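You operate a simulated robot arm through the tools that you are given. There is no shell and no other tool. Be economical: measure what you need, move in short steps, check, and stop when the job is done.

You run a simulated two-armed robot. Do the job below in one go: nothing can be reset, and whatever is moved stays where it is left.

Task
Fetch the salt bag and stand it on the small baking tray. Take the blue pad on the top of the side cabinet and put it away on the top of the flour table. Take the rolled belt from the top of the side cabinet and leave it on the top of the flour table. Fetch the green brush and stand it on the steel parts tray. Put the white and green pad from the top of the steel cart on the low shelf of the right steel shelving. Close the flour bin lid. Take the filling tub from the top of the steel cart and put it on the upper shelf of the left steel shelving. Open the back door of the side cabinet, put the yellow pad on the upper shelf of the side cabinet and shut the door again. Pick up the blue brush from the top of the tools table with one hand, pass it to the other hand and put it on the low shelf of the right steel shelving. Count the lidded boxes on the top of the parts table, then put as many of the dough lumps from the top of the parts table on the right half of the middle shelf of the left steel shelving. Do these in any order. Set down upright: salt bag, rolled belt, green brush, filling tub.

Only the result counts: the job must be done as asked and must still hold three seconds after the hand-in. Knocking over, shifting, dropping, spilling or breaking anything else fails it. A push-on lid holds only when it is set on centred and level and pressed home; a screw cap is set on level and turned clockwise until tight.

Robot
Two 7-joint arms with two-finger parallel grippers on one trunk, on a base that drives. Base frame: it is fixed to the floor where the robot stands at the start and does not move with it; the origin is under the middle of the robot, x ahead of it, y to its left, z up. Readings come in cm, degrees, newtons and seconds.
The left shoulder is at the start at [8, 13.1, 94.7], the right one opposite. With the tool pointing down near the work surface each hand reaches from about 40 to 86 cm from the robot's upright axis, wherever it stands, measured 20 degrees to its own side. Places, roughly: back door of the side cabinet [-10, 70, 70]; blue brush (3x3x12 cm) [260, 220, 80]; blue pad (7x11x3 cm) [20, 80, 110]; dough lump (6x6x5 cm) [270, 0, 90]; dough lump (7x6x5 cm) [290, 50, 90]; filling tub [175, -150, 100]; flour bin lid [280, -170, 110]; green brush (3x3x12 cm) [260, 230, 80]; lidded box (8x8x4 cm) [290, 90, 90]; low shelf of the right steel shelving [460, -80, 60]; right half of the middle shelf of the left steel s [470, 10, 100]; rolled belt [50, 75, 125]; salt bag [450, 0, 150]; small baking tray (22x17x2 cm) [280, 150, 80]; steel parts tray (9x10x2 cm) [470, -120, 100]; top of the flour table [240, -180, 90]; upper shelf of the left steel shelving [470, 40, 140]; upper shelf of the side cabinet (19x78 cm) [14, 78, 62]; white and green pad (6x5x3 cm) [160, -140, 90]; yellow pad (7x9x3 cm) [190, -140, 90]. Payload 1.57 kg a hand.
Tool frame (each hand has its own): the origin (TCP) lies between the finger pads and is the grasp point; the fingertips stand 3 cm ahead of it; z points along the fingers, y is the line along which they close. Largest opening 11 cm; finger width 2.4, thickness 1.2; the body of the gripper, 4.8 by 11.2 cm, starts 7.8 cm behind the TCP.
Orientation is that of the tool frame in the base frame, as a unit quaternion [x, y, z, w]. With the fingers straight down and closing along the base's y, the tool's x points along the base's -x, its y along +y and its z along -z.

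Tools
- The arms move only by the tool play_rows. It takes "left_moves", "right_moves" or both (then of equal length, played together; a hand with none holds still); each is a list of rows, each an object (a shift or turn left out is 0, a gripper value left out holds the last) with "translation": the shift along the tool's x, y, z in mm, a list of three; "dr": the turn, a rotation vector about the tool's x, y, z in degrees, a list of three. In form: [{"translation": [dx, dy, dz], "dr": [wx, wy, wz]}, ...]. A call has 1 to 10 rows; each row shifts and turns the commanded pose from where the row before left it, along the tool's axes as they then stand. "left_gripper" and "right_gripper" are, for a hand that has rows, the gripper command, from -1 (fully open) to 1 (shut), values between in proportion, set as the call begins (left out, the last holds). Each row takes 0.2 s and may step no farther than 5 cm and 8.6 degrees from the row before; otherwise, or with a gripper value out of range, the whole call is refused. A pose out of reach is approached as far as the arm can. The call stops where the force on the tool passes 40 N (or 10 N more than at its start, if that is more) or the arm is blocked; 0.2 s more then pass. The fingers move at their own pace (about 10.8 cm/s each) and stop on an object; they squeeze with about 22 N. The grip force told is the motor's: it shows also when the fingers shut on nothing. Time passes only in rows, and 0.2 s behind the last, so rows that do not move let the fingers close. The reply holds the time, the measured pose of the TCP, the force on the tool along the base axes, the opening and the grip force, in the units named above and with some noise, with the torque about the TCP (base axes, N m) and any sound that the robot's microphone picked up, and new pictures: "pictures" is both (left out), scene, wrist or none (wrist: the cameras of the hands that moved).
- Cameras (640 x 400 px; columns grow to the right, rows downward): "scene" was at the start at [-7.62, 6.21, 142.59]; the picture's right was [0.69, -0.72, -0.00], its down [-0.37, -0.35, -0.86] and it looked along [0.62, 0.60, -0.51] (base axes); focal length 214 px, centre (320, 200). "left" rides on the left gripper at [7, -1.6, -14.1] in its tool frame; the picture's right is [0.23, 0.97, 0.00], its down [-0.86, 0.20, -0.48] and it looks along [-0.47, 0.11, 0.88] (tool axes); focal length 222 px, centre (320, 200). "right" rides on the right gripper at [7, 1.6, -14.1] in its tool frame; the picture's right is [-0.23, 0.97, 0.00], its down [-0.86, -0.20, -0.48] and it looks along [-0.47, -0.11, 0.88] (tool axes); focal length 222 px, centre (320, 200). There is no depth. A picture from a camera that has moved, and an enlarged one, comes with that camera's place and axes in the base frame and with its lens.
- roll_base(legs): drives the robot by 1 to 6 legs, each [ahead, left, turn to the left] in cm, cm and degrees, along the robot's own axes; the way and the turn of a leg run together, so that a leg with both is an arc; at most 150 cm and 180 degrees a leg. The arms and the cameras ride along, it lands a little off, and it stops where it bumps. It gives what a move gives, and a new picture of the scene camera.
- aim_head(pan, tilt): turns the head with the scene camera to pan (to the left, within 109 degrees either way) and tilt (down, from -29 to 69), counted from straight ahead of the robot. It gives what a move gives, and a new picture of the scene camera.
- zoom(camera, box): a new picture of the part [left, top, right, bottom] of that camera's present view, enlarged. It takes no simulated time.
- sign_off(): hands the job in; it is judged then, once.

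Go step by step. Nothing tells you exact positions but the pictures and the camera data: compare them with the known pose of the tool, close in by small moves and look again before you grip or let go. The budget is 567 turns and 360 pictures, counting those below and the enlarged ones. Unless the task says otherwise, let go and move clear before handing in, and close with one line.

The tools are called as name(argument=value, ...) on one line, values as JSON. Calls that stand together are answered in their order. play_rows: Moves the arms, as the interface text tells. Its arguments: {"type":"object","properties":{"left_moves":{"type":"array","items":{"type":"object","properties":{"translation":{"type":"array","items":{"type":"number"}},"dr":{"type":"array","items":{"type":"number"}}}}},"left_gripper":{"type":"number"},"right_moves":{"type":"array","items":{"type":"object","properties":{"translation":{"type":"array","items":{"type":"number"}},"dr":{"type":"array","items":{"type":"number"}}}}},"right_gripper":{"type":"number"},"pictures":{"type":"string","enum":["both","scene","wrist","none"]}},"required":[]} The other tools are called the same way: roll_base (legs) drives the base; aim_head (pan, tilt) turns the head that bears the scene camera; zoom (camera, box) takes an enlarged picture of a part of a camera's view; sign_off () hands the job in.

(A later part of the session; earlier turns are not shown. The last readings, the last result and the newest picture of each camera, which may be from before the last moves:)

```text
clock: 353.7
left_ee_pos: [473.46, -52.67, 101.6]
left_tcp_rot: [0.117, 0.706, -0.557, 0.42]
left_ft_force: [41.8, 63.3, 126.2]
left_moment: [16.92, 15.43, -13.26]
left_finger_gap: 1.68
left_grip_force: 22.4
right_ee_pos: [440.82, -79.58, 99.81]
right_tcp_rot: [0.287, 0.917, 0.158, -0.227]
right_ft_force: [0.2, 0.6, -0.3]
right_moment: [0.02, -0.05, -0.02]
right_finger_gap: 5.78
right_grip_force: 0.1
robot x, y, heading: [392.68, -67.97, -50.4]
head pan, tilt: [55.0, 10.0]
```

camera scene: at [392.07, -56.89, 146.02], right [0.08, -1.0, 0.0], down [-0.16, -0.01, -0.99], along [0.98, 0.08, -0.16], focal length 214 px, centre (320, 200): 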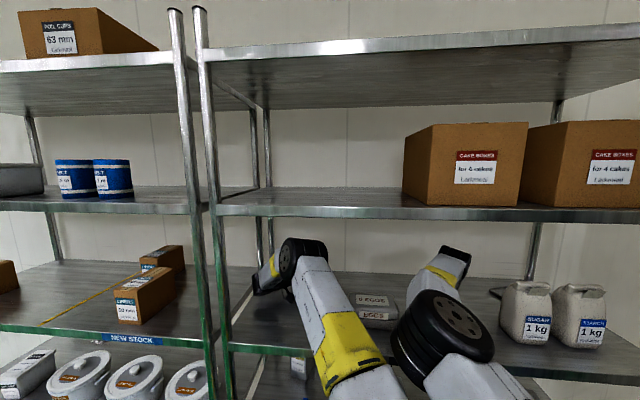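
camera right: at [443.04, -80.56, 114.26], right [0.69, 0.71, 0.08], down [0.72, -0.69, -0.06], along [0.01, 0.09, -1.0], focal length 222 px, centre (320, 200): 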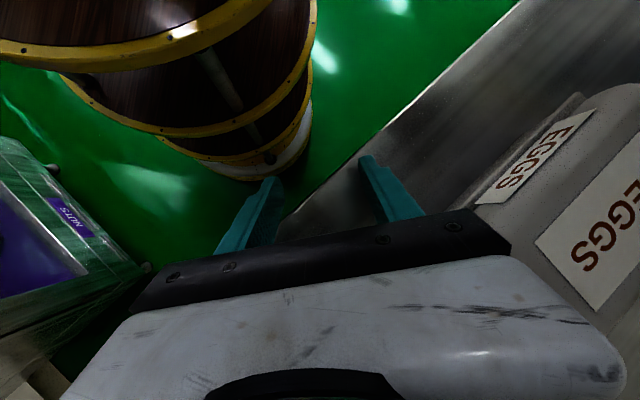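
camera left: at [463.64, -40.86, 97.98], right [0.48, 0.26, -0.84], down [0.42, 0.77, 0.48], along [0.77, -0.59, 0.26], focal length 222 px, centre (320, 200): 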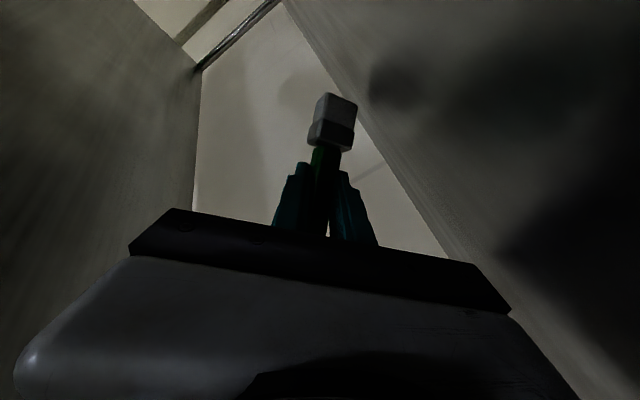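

The trunk is upright again, but the left hand is pressing on the shelf. I'll raise it straight up.

play_rows(left_moves=[{"translation": [-7, -7, 0]}, {"translation": [-10, -10, 0]}, {"translation": [-10, -10, 0]}, {"translation": [-10, -10, 0]}, {"translation": [-14, -14, 0]}], pictures="both")

```text
clock: 354.9
left_ee_pos: [473.16, -53.46, 105.45]
left_tcp_rot: [0.097, 0.711, -0.569, 0.402]
left_ft_force: [-0.7, 0.4, -0.9]
left_moment: [-0.01, 0.04, 0.01]
left_finger_gap: 1.67
left_grip_force: 22.6
right_ee_pos: [441.23, -79.03, 100.9]
right_tcp_rot: [0.28, 0.92, 0.167, -0.22]
right_ft_force: [-0.3, -0.3, 0.7]
right_moment: [-0.05, -0.02, -0.01]
right_finger_gap: 5.76
right_grip_force: 0.0
robot x, y, heading: [392.95, -68.17, -50.3]
head pan, tilt: [55.0, 10.0]
camera scene: at [393.02, -56.5, 145.91], right [0.08, -1.0, 0.0], down [-0.17, -0.01, -0.98], along [0.98, 0.08, -0.17], focal length 214 px, centre (320, 200)
camera left: at [461.14, -43.79, 102.26], right [0.43, 0.25, -0.87], down [0.46, 0.76, 0.45], along [0.77, -0.6, 0.21], focal length 222 px, centre (320, 200)
```

scene: 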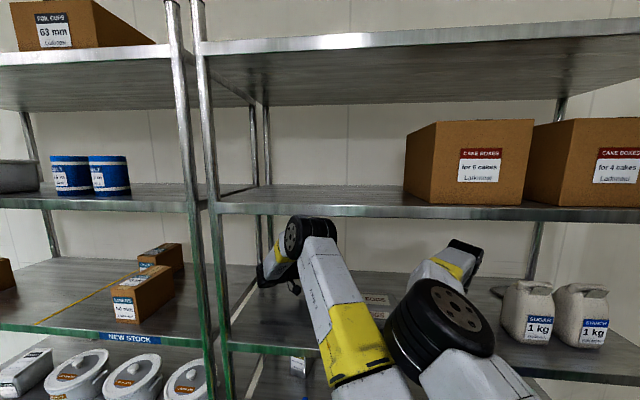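
left: 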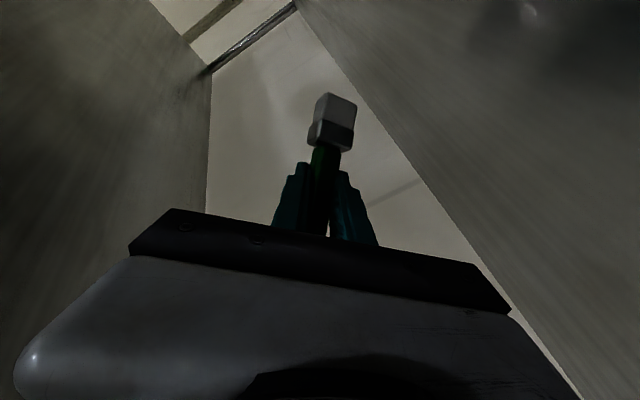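

Forces are free now. I'll carefully bring the right hand back to its own side, rising as it goes.

play_rows(right_moves=[{"translation": [10, 4, -18]}, {"translation": [8, -20, -8]}, {"translation": [8, -20, -8]}, {"translation": [8, -20, -8]}, {"translation": [8, -20, -8]}], pictures="scene")

```text
clock: 356.1
left_ee_pos: [473.34, -53.5, 105.64]
left_tcp_rot: [0.1, 0.71, -0.569, 0.402]
left_ft_force: [-0.4, 0.2, 0.6]
left_moment: [-0.01, -0.01, 0.0]
left_finger_gap: 1.69
left_grip_force: 22.3
right_ee_pos: [434.94, -84.97, 102.79]
right_tcp_rot: [0.284, 0.918, 0.155, -0.23]
right_ft_force: [-0.6, -0.3, -0.5]
right_moment: [-0.01, 0.02, 0.01]
right_finger_gap: 5.78
right_grip_force: 0.0
right hand out of reach, approached as far as the arm can: row 1
robot x, y, heading: [392.61, -68.25, -50.4]
head pan, tilt: [55.0, 10.0]
camera scene: at [393.0, -56.47, 145.91], right [0.08, -1.0, 0.0], down [-0.17, -0.01, -0.98], along [0.98, 0.08, -0.17], focal length 214 px, centre (320, 200)
```

scene: 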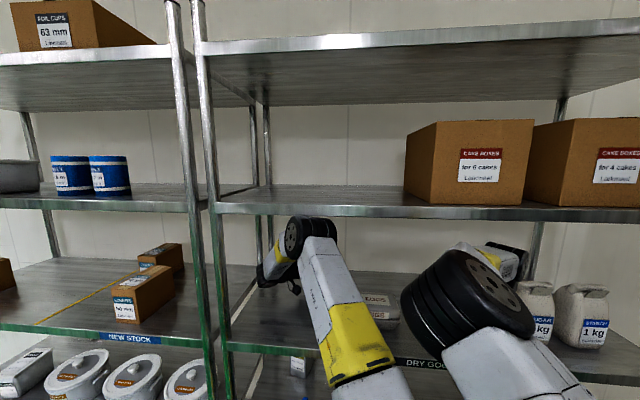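

play_rows(right_moves=[{"translation": [10, -25, -8]}, {"translation": [10, -25, -8]}, {"translation": [10, -25, -8]}, {"translation": [12, -25, -8]}, {"translation": [12, -25, -8]}, {"translation": [12, -25, -8]}, {"translation": [12, -25, -8]}], pictures="scene")

```text
clock: 357.7
left_ee_pos: [473.39, -53.41, 105.56]
left_tcp_rot: [0.099, 0.71, -0.569, 0.403]
left_ft_force: [0.4, 0.2, -0.6]
left_moment: [0.0, -0.02, -0.02]
left_finger_gap: 1.68
left_grip_force: 22.5
right_ee_pos: [420.77, -97.63, 108.79]
right_tcp_rot: [0.283, 0.918, 0.155, -0.229]
right_ft_force: [0.0, -0.4, -0.1]
right_moment: [-0.01, 0.0, 0.01]
right_finger_gap: 5.78
right_grip_force: 0.1
robot x, y, heading: [392.66, -68.1, -50.0]
head pan, tilt: [55.0, 10.0]
camera scene: at [392.99, -56.45, 145.91], right [0.08, -1.0, 0.0], down [-0.17, -0.01, -0.98], along [0.98, 0.08, -0.17], focal length 214 px, centre (320, 200)
```

scene: 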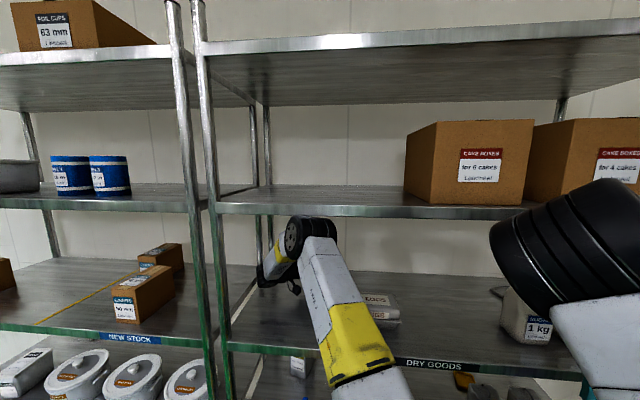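

The left elbow is just in front of the upper shelf's edge. I'll first draw the left hand back along its pointing axis away from the egg box, then back the base straight out of the shelf.

play_rows(left_moves=[{"translation": [-3, -3, -12]}, {"translation": [-3, -3, -15]}, {"translation": [-3, -3, -15]}, {"translation": [-3, -3, -15]}, {"translation": [0, 0, -15]}], pictures="scene")

```text
clock: 358.9
left_ee_pos: [470.08, -46.99, 108.41]
left_tcp_rot: [0.104, 0.71, -0.565, 0.407]
left_ft_force: [-0.1, -0.3, 0.1]
left_moment: [0.01, 0.01, 0.03]
left_finger_gap: 1.7
left_grip_force: 22.3
right_ee_pos: [420.94, -97.79, 108.71]
right_tcp_rot: [0.283, 0.918, 0.157, -0.23]
right_ft_force: [0.4, -0.6, 0.2]
right_moment: [0.01, -0.02, 0.01]
right_finger_gap: 5.76
right_grip_force: 0.1
robot x, y, heading: [392.89, -67.96, -50.5]
head pan, tilt: [55.0, 10.0]
camera scene: at [393.18, -56.69, 145.94], right [0.08, -1.0, 0.0], down [-0.17, -0.01, -0.98], along [0.98, 0.08, -0.17], focal length 214 px, centre (320, 200)
```

scene: 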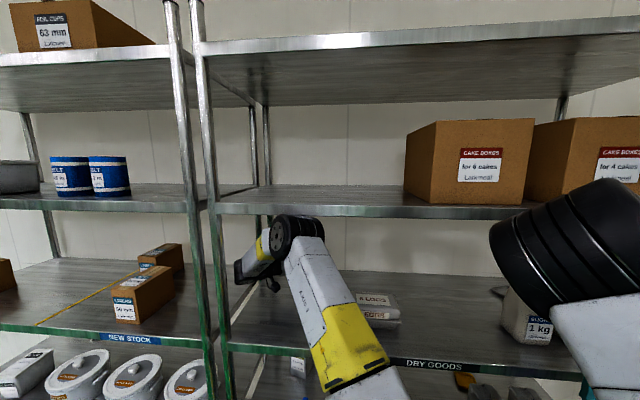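

roll_base(legs=[[-6, -7.5, 0]])

roll_base(legs=[[-20, -24, 0]])

```text
clock: 360.1
left_ee_pos: [461.36, -48.22, 109.09]
left_tcp_rot: [0.114, 0.705, -0.569, 0.407]
left_ft_force: [-0.3, 0.7, 0.1]
left_moment: [-0.01, 0.0, -0.02]
left_finger_gap: 1.67
left_grip_force: 22.2
right_ee_pos: [411.64, -97.84, 108.76]
right_tcp_rot: [0.285, 0.918, 0.155, -0.229]
right_ft_force: [0.1, 0.0, 0.4]
right_moment: [0.04, 0.02, 0.0]
right_finger_gap: 5.77
right_grip_force: 0.1
robot x, y, heading: [383.84, -68.24, -50.5]
head pan, tilt: [55.0, 10.0]
stopped in leg 1: the robot was blocked; the commanded pose is now the measured one
camera scene: at [383.98, -56.61, 145.91], right [0.08, -1.0, 0.0], down [-0.17, -0.01, -0.98], along [0.98, 0.08, -0.17], focal length 214 px, centre (320, 200)
```

scene: 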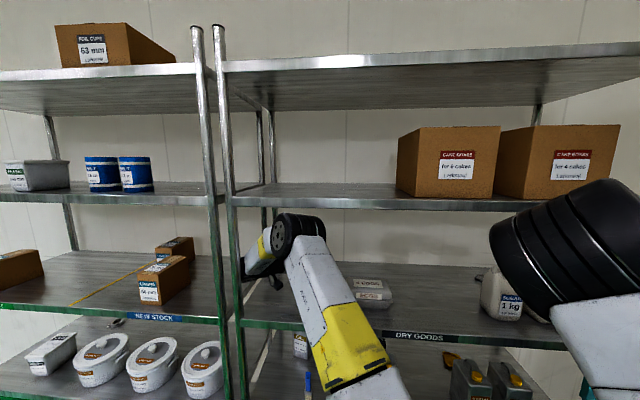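

```text
clock: 360.9
left_ee_pos: [460.87, -48.69, 109.28]
left_tcp_rot: [0.118, 0.703, -0.572, 0.406]
left_ft_force: [0.4, 0.2, -0.6]
left_moment: [0.01, -0.01, -0.01]
left_finger_gap: 1.68
left_grip_force: 21.8
right_ee_pos: [411.01, -98.01, 108.74]
right_tcp_rot: [0.286, 0.918, 0.156, -0.228]
right_ft_force: [-0.5, -0.5, -0.4]
right_moment: [0.02, 0.01, 0.01]
right_finger_gap: 5.77
right_grip_force: 0.0
robot x, y, heading: [383.38, -68.23, -50.6]
head pan, tilt: [55.0, 10.0]
stopped in leg 1: the robot was blocked; the commanded pose is now the measured one
camera scene: at [383.36, -56.62, 145.91], right [0.08, -1.0, 0.0], down [-0.17, -0.01, -0.98], along [0.98, 0.08, -0.17], focal length 214 px, centre (320, 200)
```

scene: 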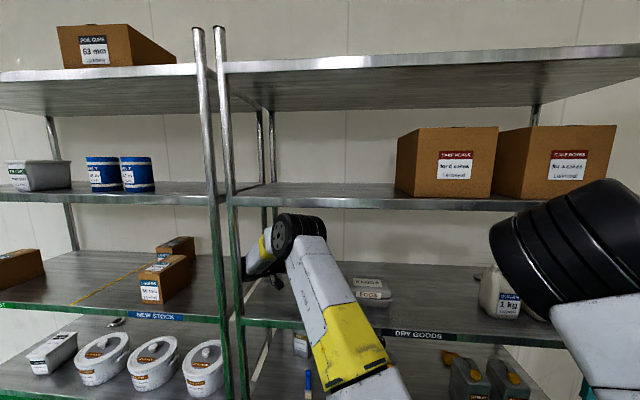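

The wrist is caught behind the front-left post. I'll raise the hand above egg-box height, then shift the base toward −y before pulling out.

roll_base(legs=[[1, 1.2, 0]])

play_rows(left_moves=[{"translation": [-10, -10, 0]}, {"translation": [-12, -12, 0]}, {"translation": [-12, -12, 0]}, {"translation": [-12, -12, 0]}], pictures="wrist")

roll_base(legs=[[8, -6.4, 0]])

```text
clock: 361.7
left_ee_pos: [462.5, -48.75, 109.24]
left_tcp_rot: [0.118, 0.703, -0.572, 0.406]
left_ft_force: [-0.8, -0.3, -1.6]
left_moment: [0.03, -0.04, 0.01]
left_finger_gap: 1.7
left_grip_force: 21.9
right_ee_pos: [412.65, -97.93, 108.83]
right_tcp_rot: [0.286, 0.917, 0.157, -0.229]
right_ft_force: [0.2, -0.8, 0.3]
right_moment: [0.02, 0.0, 0.05]
right_finger_gap: 5.78
right_grip_force: 0.1
robot x, y, heading: [384.72, -68.16, -50.7]
head pan, tilt: [55.0, 10.0]
camera scene: at [384.9, -56.63, 145.91], right [0.08, -1.0, 0.0], down [-0.17, -0.01, -0.98], along [0.98, 0.08, -0.17], focal length 214 px, centre (320, 200)
```

scene: 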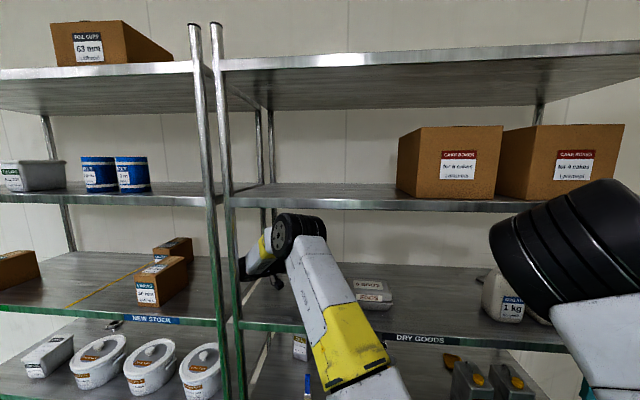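

```text
clock: 362.7
left_ee_pos: [462.53, -48.8, 115.86]
left_tcp_rot: [0.118, 0.703, -0.572, 0.406]
left_ft_force: [0.2, 0.3, 0.1]
left_moment: [0.0, -0.02, 0.02]
left_finger_gap: 1.69
left_grip_force: 22.3
right_ee_pos: [412.54, -98.02, 108.88]
right_tcp_rot: [0.285, 0.918, 0.155, -0.228]
right_ft_force: [0.0, -0.3, -0.2]
right_moment: [0.0, -0.02, 0.01]
right_finger_gap: 5.76
right_grip_force: 0.1
robot x, y, heading: [384.65, -67.55, -50.5]
head pan, tilt: [55.0, 10.0]
camera left: at [450.77, -38.73, 112.18], right [0.47, 0.24, -0.85], down [0.47, 0.75, 0.47], along [0.75, -0.62, 0.24], focal length 222 px, centre (320, 200)
```

left: 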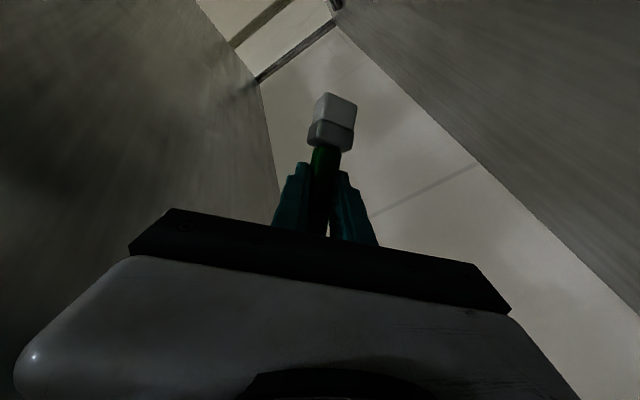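

```text
clock: 363.8
left_ee_pos: [462.51, -59.18, 115.69]
left_tcp_rot: [0.118, 0.703, -0.572, 0.406]
left_ft_force: [0.7, 0.9, -0.4]
left_moment: [0.01, -0.03, 0.0]
left_finger_gap: 1.69
left_grip_force: 22.1
right_ee_pos: [412.56, -108.36, 108.84]
right_tcp_rot: [0.286, 0.917, 0.157, -0.23]
right_ft_force: [0.3, 1.0, 0.9]
right_moment: [-0.01, 0.03, 0.0]
right_finger_gap: 5.77
right_grip_force: 0.0
robot x, y, heading: [384.82, -78.84, -50.6]
head pan, tilt: [55.0, 10.0]
camera scene: at [385.0, -66.95, 145.91], right [0.08, -1.0, 0.0], down [-0.17, -0.01, -0.98], along [0.98, 0.08, -0.17], focal length 214 px, centre (320, 200)
```

scene: 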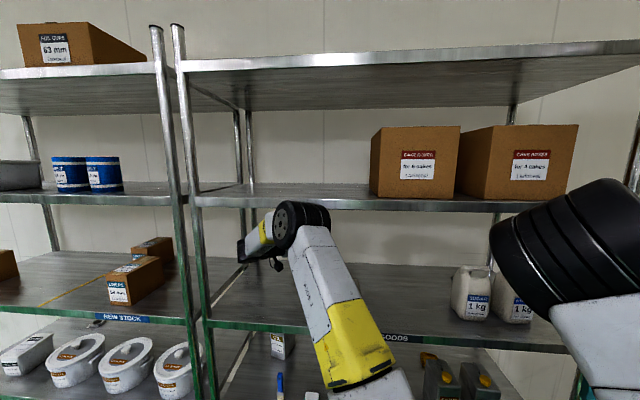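

roll_base(legs=[[-12.7, -15.4, 0]])

roll_base(legs=[[-12.7, -15.4, 0], [0, 0, 50]])

```text
clock: 365.4
left_ee_pos: [442.5, -58.82, 115.71]
left_tcp_rot: [0.117, 0.703, -0.571, 0.406]
left_ft_force: [-0.1, -0.2, -0.7]
left_moment: [-0.01, -0.01, 0.0]
left_finger_gap: 1.7
left_grip_force: 22.1
right_ee_pos: [392.6, -108.15, 108.82]
right_tcp_rot: [0.285, 0.918, 0.156, -0.229]
right_ft_force: [-0.2, 0.0, -0.6]
right_moment: [-0.02, -0.04, 0.01]
right_finger_gap: 5.8
right_grip_force: 0.0
robot x, y, heading: [364.96, -78.25, -50.4]
head pan, tilt: [55.0, 10.0]
camera scene: at [364.97, -66.83, 145.91], right [0.08, -1.0, 0.0], down [-0.17, -0.01, -0.98], along [0.98, 0.08, -0.17], focal length 214 px, centre (320, 200)
```

scene: 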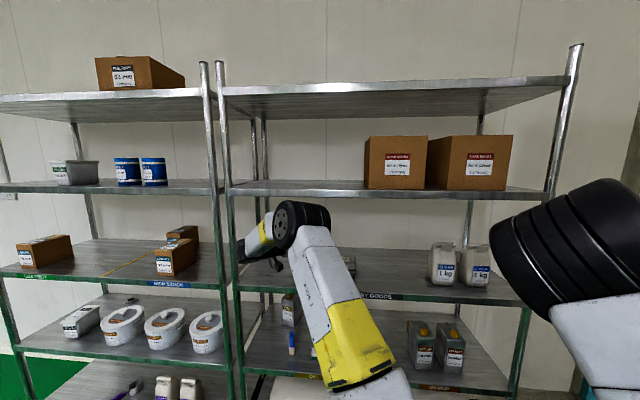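

```text
clock: 369.3
left_ee_pos: [379.7, -6.21, 115.78]
left_tcp_rot: [-0.191, 0.687, -0.345, 0.61]
left_ft_force: [0.3, -0.3, -0.5]
left_moment: [-0.02, 0.01, 0.01]
left_finger_gap: 1.67
left_grip_force: 21.8
right_ee_pos: [385.54, -76.04, 108.8]
right_tcp_rot: [-0.13, 0.952, 0.045, -0.273]
right_ft_force: [-0.4, 0.5, -0.1]
right_moment: [-0.01, 0.02, 0.02]
right_finger_gap: 5.78
right_grip_force: 0.0
robot x, y, heading: [344.76, -78.73, -0.2]
head pan, tilt: [55.0, 10.0]
camera scene: at [335.95, -70.62, 145.91], right [0.82, -0.58, 0.0], down [-0.1, -0.14, -0.98], along [0.57, 0.8, -0.17], focal length 214 px, centre (320, 200)
```

scene: 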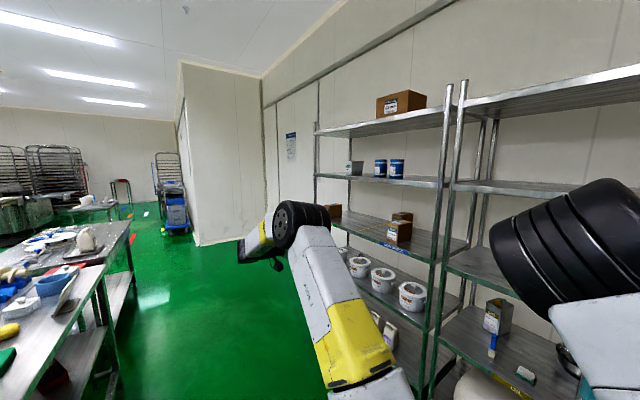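

We are out and upright. I'll restore both hands' orientations (the brush upright again) before anything else.

play_rows(left_moves=[{"dr": [-3.49, 3.24, 5.7]}, {"dr": [-3.49, 3.24, 5.7]}, {"dr": [-3.49, 3.24, 5.7]}, {"dr": [-3.49, 3.24, 5.7]}, {"dr": [-3.49, 3.24, 5.7]}, {"dr": [-3.49, 3.24, 5.7]}, {"dr": [-3.49, 3.24, 5.7]}, {}, {}, {}], right_moves=[{"dr": [1.05, -6.35, 3.03]}, {"dr": [1.05, -6.35, 3.03]}, {"dr": [1.05, -6.35, 3.03]}, {"dr": [1.05, -6.35, 3.03]}, {"dr": [1.05, -6.35, 3.03]}, {"translation": [0, -40, -10]}, {"translation": [-10, -45, -10]}, {"translation": [-15, -45, -10]}, {"translation": [-15, -45, -10]}, {"translation": [-15, -45, -10]}], pictures="none")

play_rows(left_moves=[{"translation": [-10, -30, 17]}, {"translation": [-10, -40, 17]}, {"translation": [-10, -40, 17]}, {"translation": [-10, -40, 17]}, {"translation": [-10, -40, 17]}, {"translation": [-10, -40, 17]}, {"translation": [-12, -40, 20]}, {"translation": [-12, -40, 20]}, {"translation": [-12, -40, 20]}, {"translation": [-12, -40, 20]}], pictures="wrist")

aim_head(pan=0, tilt=15)

```text
clock: 371.5
left_ee_pos: [379.57, -6.01, 115.8]
left_tcp_rot: [-0.001, 0.869, 0.0, 0.494]
left_ft_force: [-0.2, -0.4, -0.1]
left_moment: [-0.05, -0.01, -0.06]
left_finger_gap: 1.64
left_grip_force: 22.2
right_ee_pos: [390.91, -97.96, 114.11]
right_tcp_rot: [-0.001, 1.0, 0.0, 0.0]
right_ft_force: [0.3, 0.1, 0.2]
right_moment: [-0.07, -0.01, 0.01]
right_finger_gap: 5.8
right_grip_force: 0.1
robot x, y, heading: [344.8, -78.25, -0.3]
head pan, tilt: [55.0, 10.0]
```

```text
clock: 373.7
left_ee_pos: [400.88, -45.23, 115.77]
left_tcp_rot: [0.0, 0.87, 0.0, 0.494]
left_ft_force: [-1.0, 0.0, 0.1]
left_moment: [-0.01, 0.01, -0.03]
left_finger_gap: 1.65
left_grip_force: 21.8
right_ee_pos: [390.85, -98.0, 114.04]
right_tcp_rot: [-0.001, 1.0, -0.001, 0.0]
right_ft_force: [-0.9, -0.5, -0.4]
right_moment: [-0.01, -0.04, -0.02]
right_finger_gap: 5.78
right_grip_force: 0.1
robot x, y, heading: [344.59, -78.18, -0.0]
head pan, tilt: [55.0, 10.0]
camera left: at [384.99, -46.88, 116.95], right [-0.12, 0.97, -0.2], down [0.03, 0.2, 0.98], along [0.99, 0.11, -0.05], focal length 222 px, centre (320, 200)
```

left: 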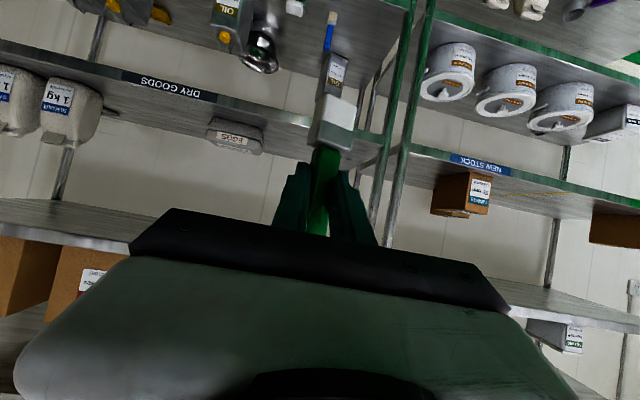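

```text
clock: 374.9
left_ee_pos: [400.65, -45.07, 115.63]
left_tcp_rot: [0.0, 0.869, -0.001, 0.495]
left_ft_force: [-1.0, -1.0, 0.2]
left_moment: [-0.01, -0.03, 0.01]
left_finger_gap: 1.64
left_grip_force: 21.4
right_ee_pos: [391.02, -97.95, 113.9]
right_tcp_rot: [0.0, 1.0, -0.001, 0.0]
right_ft_force: [1.3, 0.2, 0.1]
right_moment: [-0.06, -0.03, 0.01]
right_finger_gap: 5.78
right_grip_force: 0.1
robot x, y, heading: [344.54, -78.25, -0.3]
head pan, tilt: [0.0, 15.0]
camera scene: at [339.91, -78.27, 145.1], right [-0.01, -1.0, 0.0], down [-0.26, 0.0, -0.97], along [0.97, -0.01, -0.26], focal length 214 px, centre (320, 200)
```

scene: 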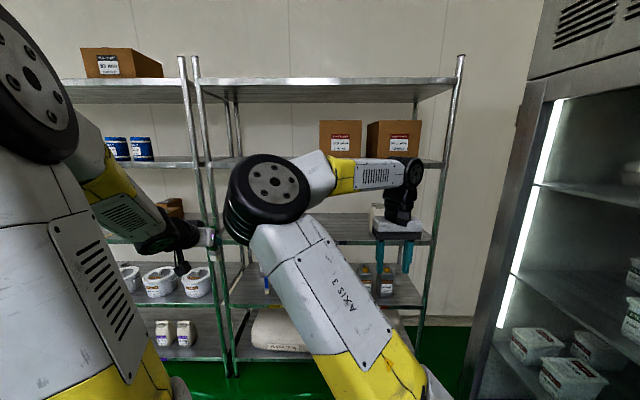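

zoom(camera="left", box=[0, 0, 400, 250])

```text
1.60 times, centred on (200, 125) of left
camera zoom: at [385.01, -46.85, 116.95], right [-0.12, 0.97, -0.2], down [0.03, 0.2, 0.98], along [0.99, 0.11, -0.05], focal length 355 px, centre (512, 320)
```

zoom: 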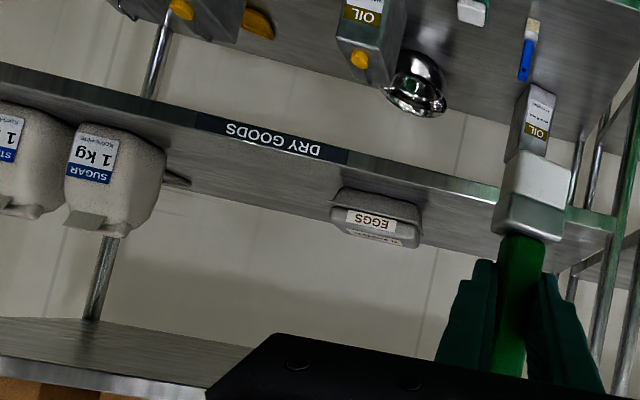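

The egg box, blue brush and pad are undisturbed. New plan for the tray: keep the robot facing +x, yaw the left hand to the right, enter left of the bags, and then shift the base right. First the right hand goes further out.

play_rows(right_moves=[{"translation": [-10, -30, -15]}, {"translation": [-10, -30, -15]}, {"translation": [-10, -30, -15]}, {"translation": [-10, -30, -15]}, {"translation": [0, -30, -10]}, {"translation": [0, -30, -10]}], left_moves=[{"dr": [6.55, 0, 3.78]}, {"dr": [6.55, 0, 3.78]}, {"dr": [6.55, 0, 3.78]}, {"dr": [6.55, 0, 3.78]}, {"dr": [6.55, 0, 3.78]}, {"dr": [6.55, 0, 3.78]}], pictures="scene")

```text
clock: 376.3
left_ee_pos: [400.75, -45.07, 115.76]
left_tcp_rot: [0.333, 0.802, -0.196, 0.456]
left_ft_force: [-0.1, 0.2, -0.8]
left_moment: [-0.03, -0.02, -0.03]
left_finger_gap: 1.62
left_grip_force: 21.8
right_ee_pos: [395.0, -115.81, 121.86]
right_tcp_rot: [-0.001, 1.0, 0.0, -0.001]
right_ft_force: [-0.7, 0.0, 0.2]
right_moment: [0.0, 0.01, -0.04]
right_finger_gap: 5.78
right_grip_force: 0.0
robot x, y, heading: [344.79, -78.3, -0.5]
head pan, tilt: [0.0, 15.0]
camera scene: at [339.89, -78.26, 145.1], right [-0.01, -1.0, 0.0], down [-0.26, 0.0, -0.97], along [0.97, -0.01, -0.26], focal length 214 px, centre (320, 200)
```

scene: 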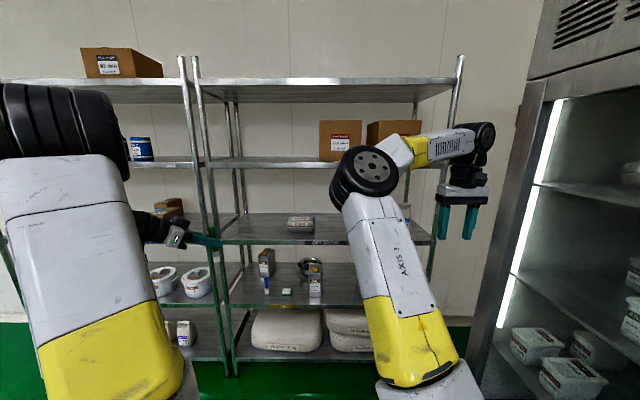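

play_rows(left_moves=[{"dr": [6.55, 0, 3.78]}, {"dr": [6.55, 0, 3.78]}, {"dr": [6.55, 0, 3.78]}, {"translation": [-15, 3, 35]}, {"translation": [-16, 3, 40]}, {"translation": [-16, 3, 40]}, {"translation": [-16, 3, 40]}, {"translation": [-16, 3, 40]}, {"translation": [-16, 3, 40]}, {"translation": [-16, 3, 40]}], pictures="scene")

```text
clock: 378.5
left_ee_pos: [413.65, -71.63, 111.46]
left_tcp_rot: [0.482, 0.721, -0.283, 0.409]
left_ft_force: [0.0, 0.6, -1.2]
left_moment: [0.02, 0.01, 0.0]
left_finger_gap: 1.65
left_grip_force: 21.5
right_ee_pos: [395.06, -115.91, 121.83]
right_tcp_rot: [-0.002, 1.0, -0.001, 0.0]
right_ft_force: [-0.7, 0.1, 0.0]
right_moment: [-0.03, -0.03, -0.01]
right_finger_gap: 5.78
right_grip_force: 0.1
robot x, y, heading: [344.86, -78.19, -0.2]
head pan, tilt: [0.0, 15.0]
camera scene: at [339.9, -78.25, 145.1], right [-0.01, -1.0, 0.0], down [-0.26, 0.0, -0.97], along [0.97, -0.01, -0.26], focal length 214 px, centre (320, 200)
```

scene: 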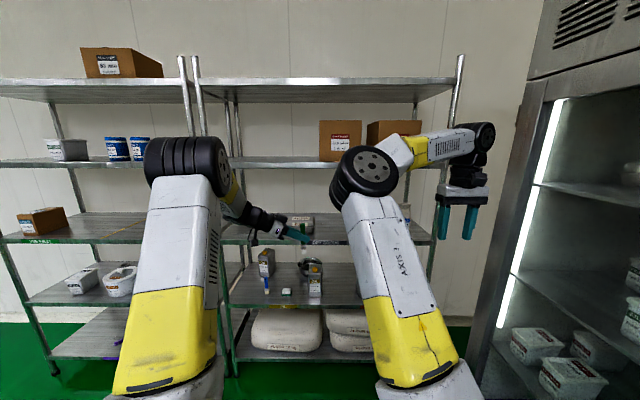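

play_rows(left_moves=[{"translation": [-16, 3, 40]}, {"translation": [-16, 3, 40]}, {"translation": [-16, 3, 40]}, {"translation": [-16, 3, 40]}, {"translation": [-16, 3, 40]}, {"translation": [-14, 3, 38]}], pictures="both")

```text
clock: 379.9
left_ee_pos: [424.78, -94.34, 107.56]
left_tcp_rot: [0.481, 0.721, -0.283, 0.41]
left_ft_force: [-0.8, 0.9, -0.2]
left_moment: [0.02, 0.01, 0.0]
left_finger_gap: 1.65
left_grip_force: 22.3
right_ee_pos: [394.98, -115.8, 121.77]
right_tcp_rot: [-0.001, 1.0, -0.001, -0.001]
right_ft_force: [-0.2, -0.1, 0.4]
right_moment: [-0.04, 0.0, 0.0]
right_finger_gap: 5.76
right_grip_force: 0.1
robot x, y, heading: [344.53, -78.09, -0.5]
head pan, tilt: [0.0, 15.0]
camera scene: at [339.9, -78.26, 145.1], right [-0.01, -1.0, 0.0], down [-0.26, 0.0, -0.97], along [0.97, -0.01, -0.26], focal length 214 px, centre (320, 200)
camera left: at [417.38, -80.49, 108.64], right [0.86, 0.47, -0.21], down [0.2, 0.06, 0.98], along [0.47, -0.88, -0.04], focal length 222 px, centre (320, 200)
```

scene: 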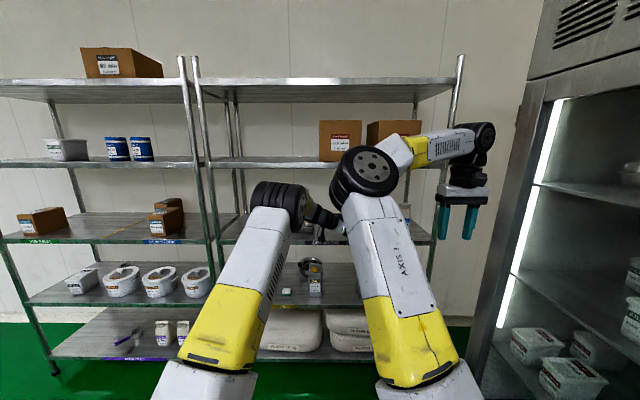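
left: 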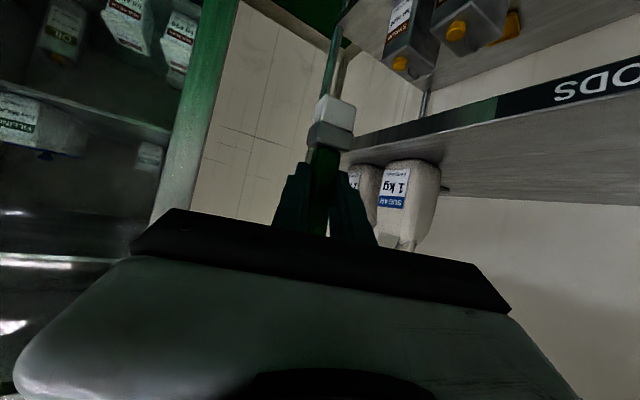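

play_rows(right_moves=[{"translation": [5, 5, -35]}, {"translation": [10, 10, -35]}, {"translation": [10, 10, -35]}, {"translation": [10, 10, -35]}, {"translation": [10, 10, -35]}], pictures="scene")

```text
clock: 381.1
left_ee_pos: [424.91, -94.37, 107.61]
left_tcp_rot: [0.482, 0.721, -0.283, 0.409]
left_ft_force: [0.7, 0.1, -0.5]
left_moment: [0.0, -0.03, -0.01]
left_finger_gap: 1.64
left_grip_force: 21.6
right_ee_pos: [390.59, -111.35, 139.43]
right_tcp_rot: [-0.001, 1.0, -0.001, 0.0]
right_ft_force: [0.5, 0.9, -0.4]
right_moment: [-0.02, 0.04, 0.0]
right_finger_gap: 5.77
right_grip_force: 0.1
robot x, y, heading: [344.95, -78.1, -0.1]
head pan, tilt: [0.0, 15.0]
camera scene: at [339.97, -78.28, 145.1], right [-0.01, -1.0, 0.0], down [-0.26, 0.0, -0.97], along [0.97, -0.01, -0.26], focal length 214 px, centre (320, 200)
```

scene: 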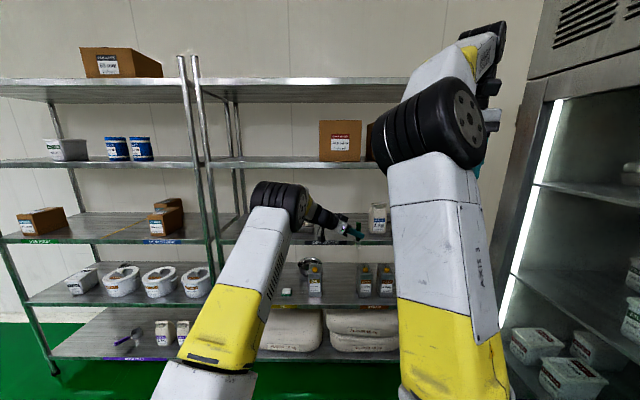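

play_rows(left_moves=[{"translation": [-5, 23, 8]}, {"translation": [-5, 23, 8]}, {"translation": [9, 0, 5]}], pictures="none")

roll_base(legs=[[22, 0, 0.2]])

```text
clock: 381.9
left_ee_pos: [429.84, -94.43, 106.72]
left_tcp_rot: [0.483, 0.72, -0.284, 0.409]
left_ft_force: [-0.8, 0.0, -0.5]
left_moment: [-0.03, -0.03, 0.01]
left_finger_gap: 1.67
left_grip_force: 22.2
right_ee_pos: [390.38, -111.53, 139.41]
right_tcp_rot: [-0.001, 1.0, -0.001, -0.001]
right_ft_force: [0.7, 0.2, 0.5]
right_moment: [0.0, 0.0, -0.01]
right_finger_gap: 5.78
right_grip_force: 0.1
robot x, y, heading: [344.45, -78.11, -0.7]
head pan, tilt: [0.0, 15.0]
```

```text
clock: 383.6
left_ee_pos: [452.1, -94.12, 106.55]
left_tcp_rot: [0.481, 0.722, -0.282, 0.41]
left_ft_force: [-0.2, 0.4, 0.0]
left_moment: [0.01, 0.0, 0.01]
left_finger_gap: 1.65
left_grip_force: 21.7
right_ee_pos: [412.88, -111.26, 139.35]
right_tcp_rot: [-0.003, 1.0, 0.0, -0.001]
right_ft_force: [0.0, -0.1, 0.1]
right_moment: [0.01, -0.03, -0.04]
right_finger_gap: 5.8
right_grip_force: 0.1
robot x, y, heading: [367.2, -78.67, 0.0]
head pan, tilt: [0.0, 15.0]
camera scene: at [362.16, -78.39, 145.1], right [0.0, -1.0, 0.0], down [-0.26, 0.0, -0.97], along [0.97, 0.0, -0.26], focal length 214 px, centre (320, 200)
```

scene: 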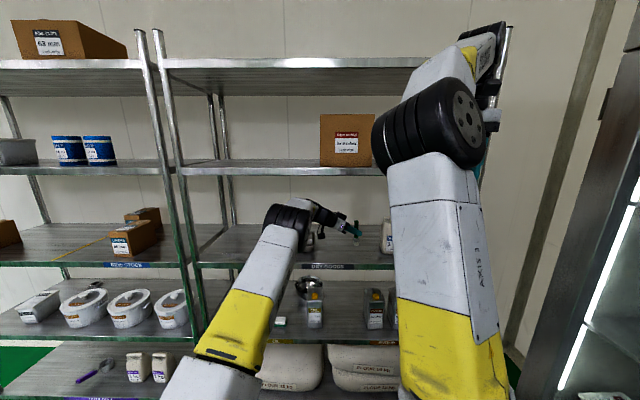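

roll_base(legs=[[16, 0, 0]])

play_rows(left_moves=[{}], pictures="wrist")

```text
clock: 385.0
left_ee_pos: [468.1, -94.06, 106.52]
left_tcp_rot: [0.481, 0.722, -0.282, 0.41]
left_ft_force: [-0.4, 0.2, -0.3]
left_moment: [-0.01, -0.03, 0.01]
left_finger_gap: 1.65
left_grip_force: 22.0
right_ee_pos: [428.85, -111.33, 139.46]
right_tcp_rot: [-0.002, 1.0, 0.0, 0.0]
right_ft_force: [0.1, 0.0, 0.7]
right_moment: [0.01, 0.0, 0.0]
right_finger_gap: 5.79
right_grip_force: 0.1
robot x, y, heading: [382.86, -78.62, 0.1]
head pan, tilt: [0.0, 15.0]
camera scene: at [378.14, -78.42, 145.1], right [0.0, -1.0, 0.0], down [-0.26, 0.0, -0.97], along [0.97, 0.0, -0.26], focal length 214 px, centre (320, 200)
```

scene: 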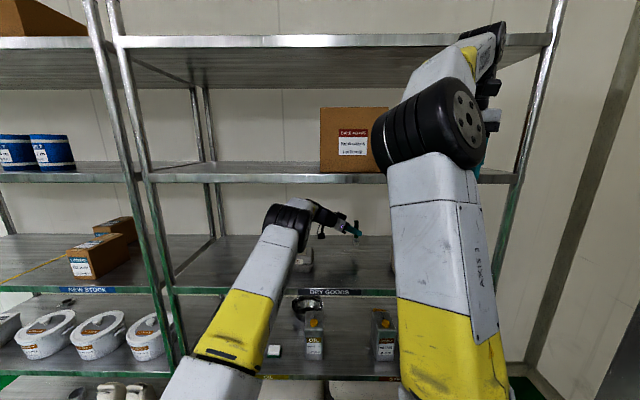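

```text
clock: 385.4
left_ee_pos: [468.13, -94.29, 106.55]
left_tcp_rot: [0.481, 0.722, -0.282, 0.41]
left_ft_force: [-0.7, 0.7, -0.5]
left_moment: [-0.03, 0.03, -0.03]
left_finger_gap: 1.66
left_grip_force: 21.8
right_ee_pos: [428.95, -111.35, 139.46]
right_tcp_rot: [-0.002, 1.0, -0.001, -0.002]
right_ft_force: [0.3, 0.3, -0.6]
right_moment: [-0.03, 0.01, 0.02]
right_finger_gap: 5.79
right_grip_force: 0.0
robot x, y, heading: [382.86, -78.46, 0.0]
head pan, tilt: [0.0, 15.0]
camera left: at [460.6, -80.29, 107.62], right [0.86, 0.47, -0.21], down [0.2, 0.06, 0.98], along [0.48, -0.88, -0.04], focal length 222 px, centre (320, 200)
```

left: 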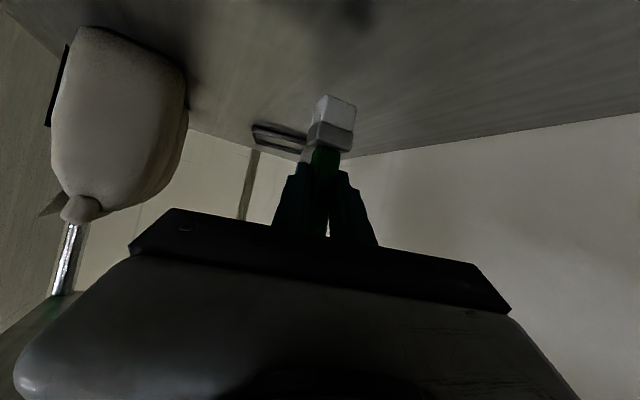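

zoom(camera="left", box=[200, 60, 440, 210])

```text
2.67 times, centred on (320, 135) of left
camera zoom: at [460.6, -80.29, 107.62], right [0.86, 0.47, -0.21], down [0.2, 0.06, 0.98], along [0.48, -0.88, -0.04], focal length 592 px, centre (320, 373)
```

zoom: 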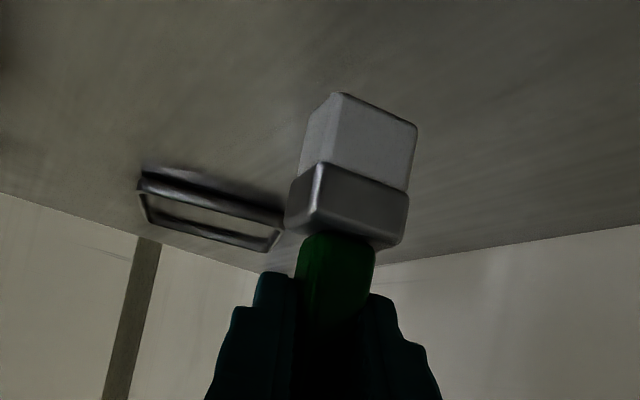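

The tray centre refines to about (470.5, −119). I'll shift the base forward 2.4 cm and right in two steps, checking in between.

roll_base(legs=[[2.6, 0, 0], [0, -13, 0]])

play_rows(left_moves=[{}], pictures="wrist")

```text
clock: 387.1
left_ee_pos: [470.71, -107.2, 106.61]
left_tcp_rot: [0.482, 0.721, -0.283, 0.41]
left_ft_force: [0.2, 2.0, -0.8]
left_moment: [0.0, -0.02, 0.0]
left_finger_gap: 1.66
left_grip_force: 21.9
right_ee_pos: [431.53, -124.32, 139.38]
right_tcp_rot: [-0.003, 1.0, 0.0, -0.001]
right_ft_force: [-0.3, -0.4, 0.0]
right_moment: [-0.02, 0.03, -0.03]
right_finger_gap: 5.79
right_grip_force: 0.1
robot x, y, heading: [385.48, -91.53, 0.1]
head pan, tilt: [0.0, 15.0]
camera scene: at [380.74, -91.45, 145.1], right [0.0, -1.0, 0.0], down [-0.26, 0.0, -0.97], along [0.97, 0.0, -0.26], focal length 214 px, centre (320, 200)
```

scene: 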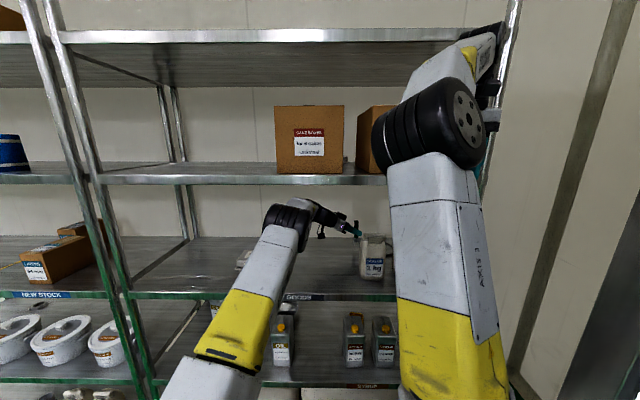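

```text
clock: 387.5
left_ee_pos: [470.62, -107.15, 106.6]
left_tcp_rot: [0.481, 0.721, -0.283, 0.41]
left_ft_force: [0.7, 0.2, 0.4]
left_moment: [0.02, -0.01, -0.01]
left_finger_gap: 1.66
left_grip_force: 21.5
right_ee_pos: [431.45, -124.4, 139.37]
right_tcp_rot: [-0.002, 1.0, 0.0, -0.001]
right_ft_force: [-0.3, 0.3, 0.0]
right_moment: [0.01, -0.04, -0.01]
right_finger_gap: 5.78
right_grip_force: 0.0
robot x, y, heading: [385.42, -91.33, -0.1]
head pan, tilt: [0.0, 15.0]
camera left: at [463.18, -93.36, 107.63], right [0.86, 0.47, -0.21], down [0.2, 0.06, 0.98], along [0.48, -0.88, -0.04], focal length 222 px, centre (320, 200)
```

left: 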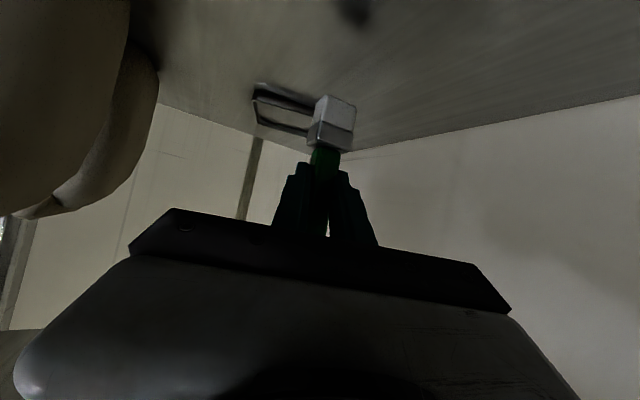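

zoom(camera="left", box=[200, 50, 440, 200])

```text
2.67 times, centred on (320, 125) of left
camera zoom: at [463.18, -93.36, 107.63], right [0.86, 0.47, -0.21], down [0.2, 0.06, 0.98], along [0.48, -0.88, -0.04], focal length 592 px, centre (320, 400)
```

zoom: 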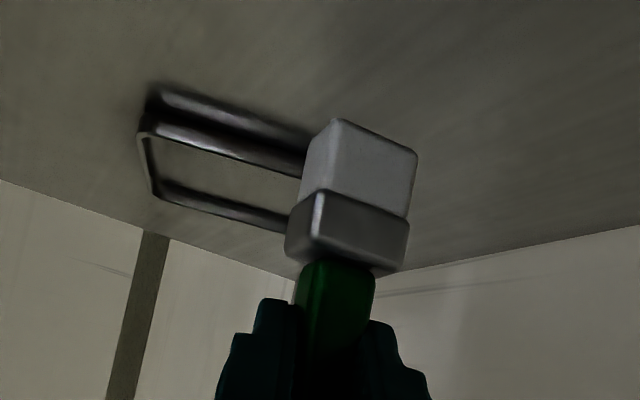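

roll_base(legs=[[0, -12, 0]])

play_rows(left_moves=[{}], pictures="wrist")

zoom(camera="left", box=[200, 30, 440, 180])

```text
clock: 388.8
left_ee_pos: [470.47, -119.2, 106.68]
left_tcp_rot: [0.48, 0.722, -0.282, 0.411]
left_ft_force: [-0.2, -0.3, -0.4]
left_moment: [-0.06, -0.02, -0.02]
left_finger_gap: 1.62
left_grip_force: 22.1
right_ee_pos: [431.38, -136.42, 139.41]
right_tcp_rot: [-0.004, 1.0, -0.001, -0.001]
right_ft_force: [0.2, -1.1, -0.5]
right_moment: [-0.02, 0.03, -0.01]
right_finger_gap: 5.78
right_grip_force: 0.0
robot x, y, heading: [385.64, -103.2, -0.1]
head pan, tilt: [0.0, 15.0]
camera scene: at [380.72, -103.39, 145.1], right [0.0, -1.0, 0.0], down [-0.26, 0.0, -0.97], along [0.97, 0.0, -0.26], focal length 214 px, centre (320, 200)
```

scene: 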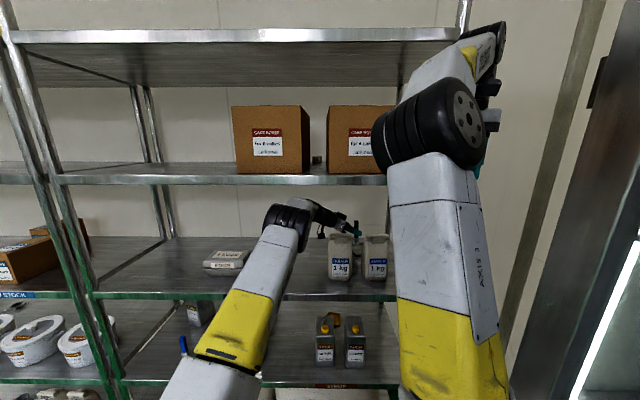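

```text
clock: 389.2
left_ee_pos: [470.59, -119.25, 106.66]
left_tcp_rot: [0.481, 0.721, -0.283, 0.41]
left_ft_force: [0.7, 0.7, -1.0]
left_moment: [0.0, -0.01, 0.04]
left_finger_gap: 1.65
left_grip_force: 22.3
right_ee_pos: [431.38, -136.36, 139.38]
right_tcp_rot: [-0.003, 1.0, -0.002, -0.001]
right_ft_force: [-1.2, 0.0, 0.5]
right_moment: [-0.01, -0.02, 0.03]
right_finger_gap: 5.79
right_grip_force: 0.0
robot x, y, heading: [385.84, -103.2, 0.1]
head pan, tilt: [0.0, 15.0]
camera left: at [463.16, -105.39, 107.63], right [0.86, 0.47, -0.21], down [0.2, 0.06, 0.98], along [0.47, -0.88, -0.04], focal length 222 px, centre (320, 200)
```

left: 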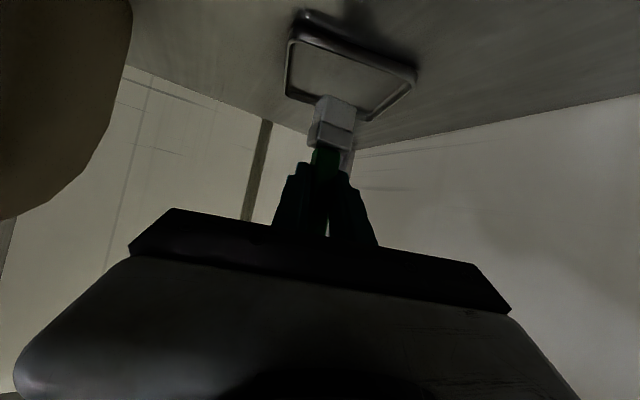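

```text
2.67 times, centred on (320, 105) of left
camera zoom: at [463.16, -105.39, 107.63], right [0.86, 0.47, -0.21], down [0.2, 0.06, 0.98], along [0.47, -0.88, -0.04], focal length 592 px, centre (320, 453)
```

zoom: 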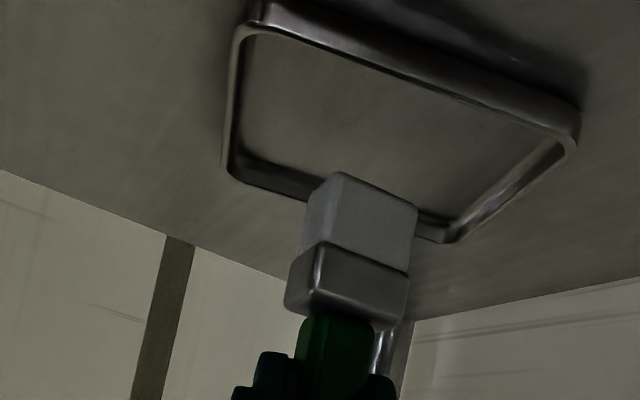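

Triangulating again, the tray rim is at z≈96 and its centre at about (472.6, −123.8). I'll extend the hand 5 cm forward.

play_rows(left_moves=[{"translation": [-8, 1, 14]}, {"translation": [-8, 1, 14]}, {"translation": [-8, 1, 14]}], pictures="wrist")

zoom(camera="left", box=[200, 0, 440, 150])

```text
clock: 390.0
left_ee_pos: [472.74, -123.78, 106.51]
left_tcp_rot: [0.481, 0.722, -0.282, 0.41]
left_ft_force: [-0.4, -0.1, -0.8]
left_moment: [0.05, 0.05, 0.0]
left_finger_gap: 1.65
left_grip_force: 21.8
right_ee_pos: [431.44, -136.35, 139.43]
right_tcp_rot: [-0.003, 1.0, 0.0, -0.001]
right_ft_force: [-0.5, -0.1, -0.2]
right_moment: [0.01, -0.06, 0.02]
right_finger_gap: 5.8
right_grip_force: 0.0
robot x, y, heading: [385.61, -103.39, -0.1]
head pan, tilt: [0.0, 15.0]
camera left: at [465.28, -109.78, 107.63], right [0.86, 0.47, -0.21], down [0.2, 0.06, 0.98], along [0.47, -0.88, -0.04], focal length 222 px, centre (320, 200)
```

left: 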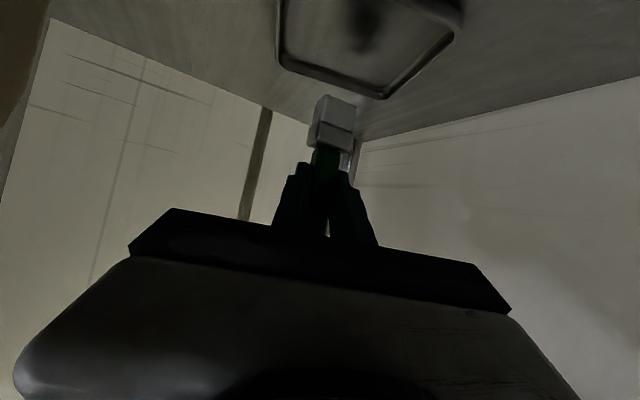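

```text
2.67 times, centred on (320, 75) of left
camera zoom: at [465.28, -109.78, 107.63], right [0.86, 0.47, -0.21], down [0.2, 0.06, 0.98], along [0.47, -0.88, -0.04], focal length 592 px, centre (320, 533)
```

zoom: 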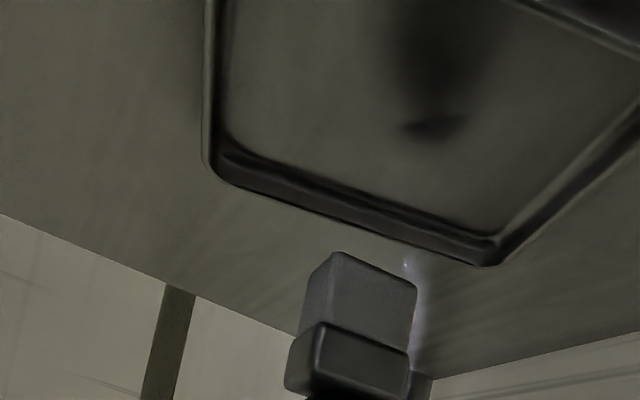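

It is over the middle of the tray now. Lowering to contact.

play_rows(left_moves=[{"translation": [13, 0, 7.5]}, {"translation": [13, 0, 7.5]}, {"translation": [6, 0, 3.5]}, {"translation": [4, 0, 2.5]}, {"translation": [3, 0, 2]}, {"translation": [3, 0, 2]}, {"translation": [3, 0, 2]}, {"translation": [2, 0, 1]}], pictures="none")

```text
clock: 391.5
left_ee_pos: [472.79, -123.76, 102.51]
left_tcp_rot: [0.482, 0.718, -0.283, 0.415]
left_ft_force: [1.9, -0.6, 3.9]
left_moment: [-0.04, -0.08, -0.05]
left_finger_gap: 1.64
left_grip_force: 22.0
right_ee_pos: [431.38, -136.33, 139.39]
right_tcp_rot: [-0.003, 1.0, -0.001, 0.0]
right_ft_force: [-0.2, 0.4, -0.4]
right_moment: [0.0, 0.01, 0.01]
right_finger_gap: 5.78
right_grip_force: 0.1
robot x, y, heading: [385.49, -103.39, -0.1]
head pan, tilt: [0.0, 15.0]
stopped in row 7 (left hand): the force on the tool passed its limit at 42 N (the readings are from after the stop); the commanded pose is now the measured one
```

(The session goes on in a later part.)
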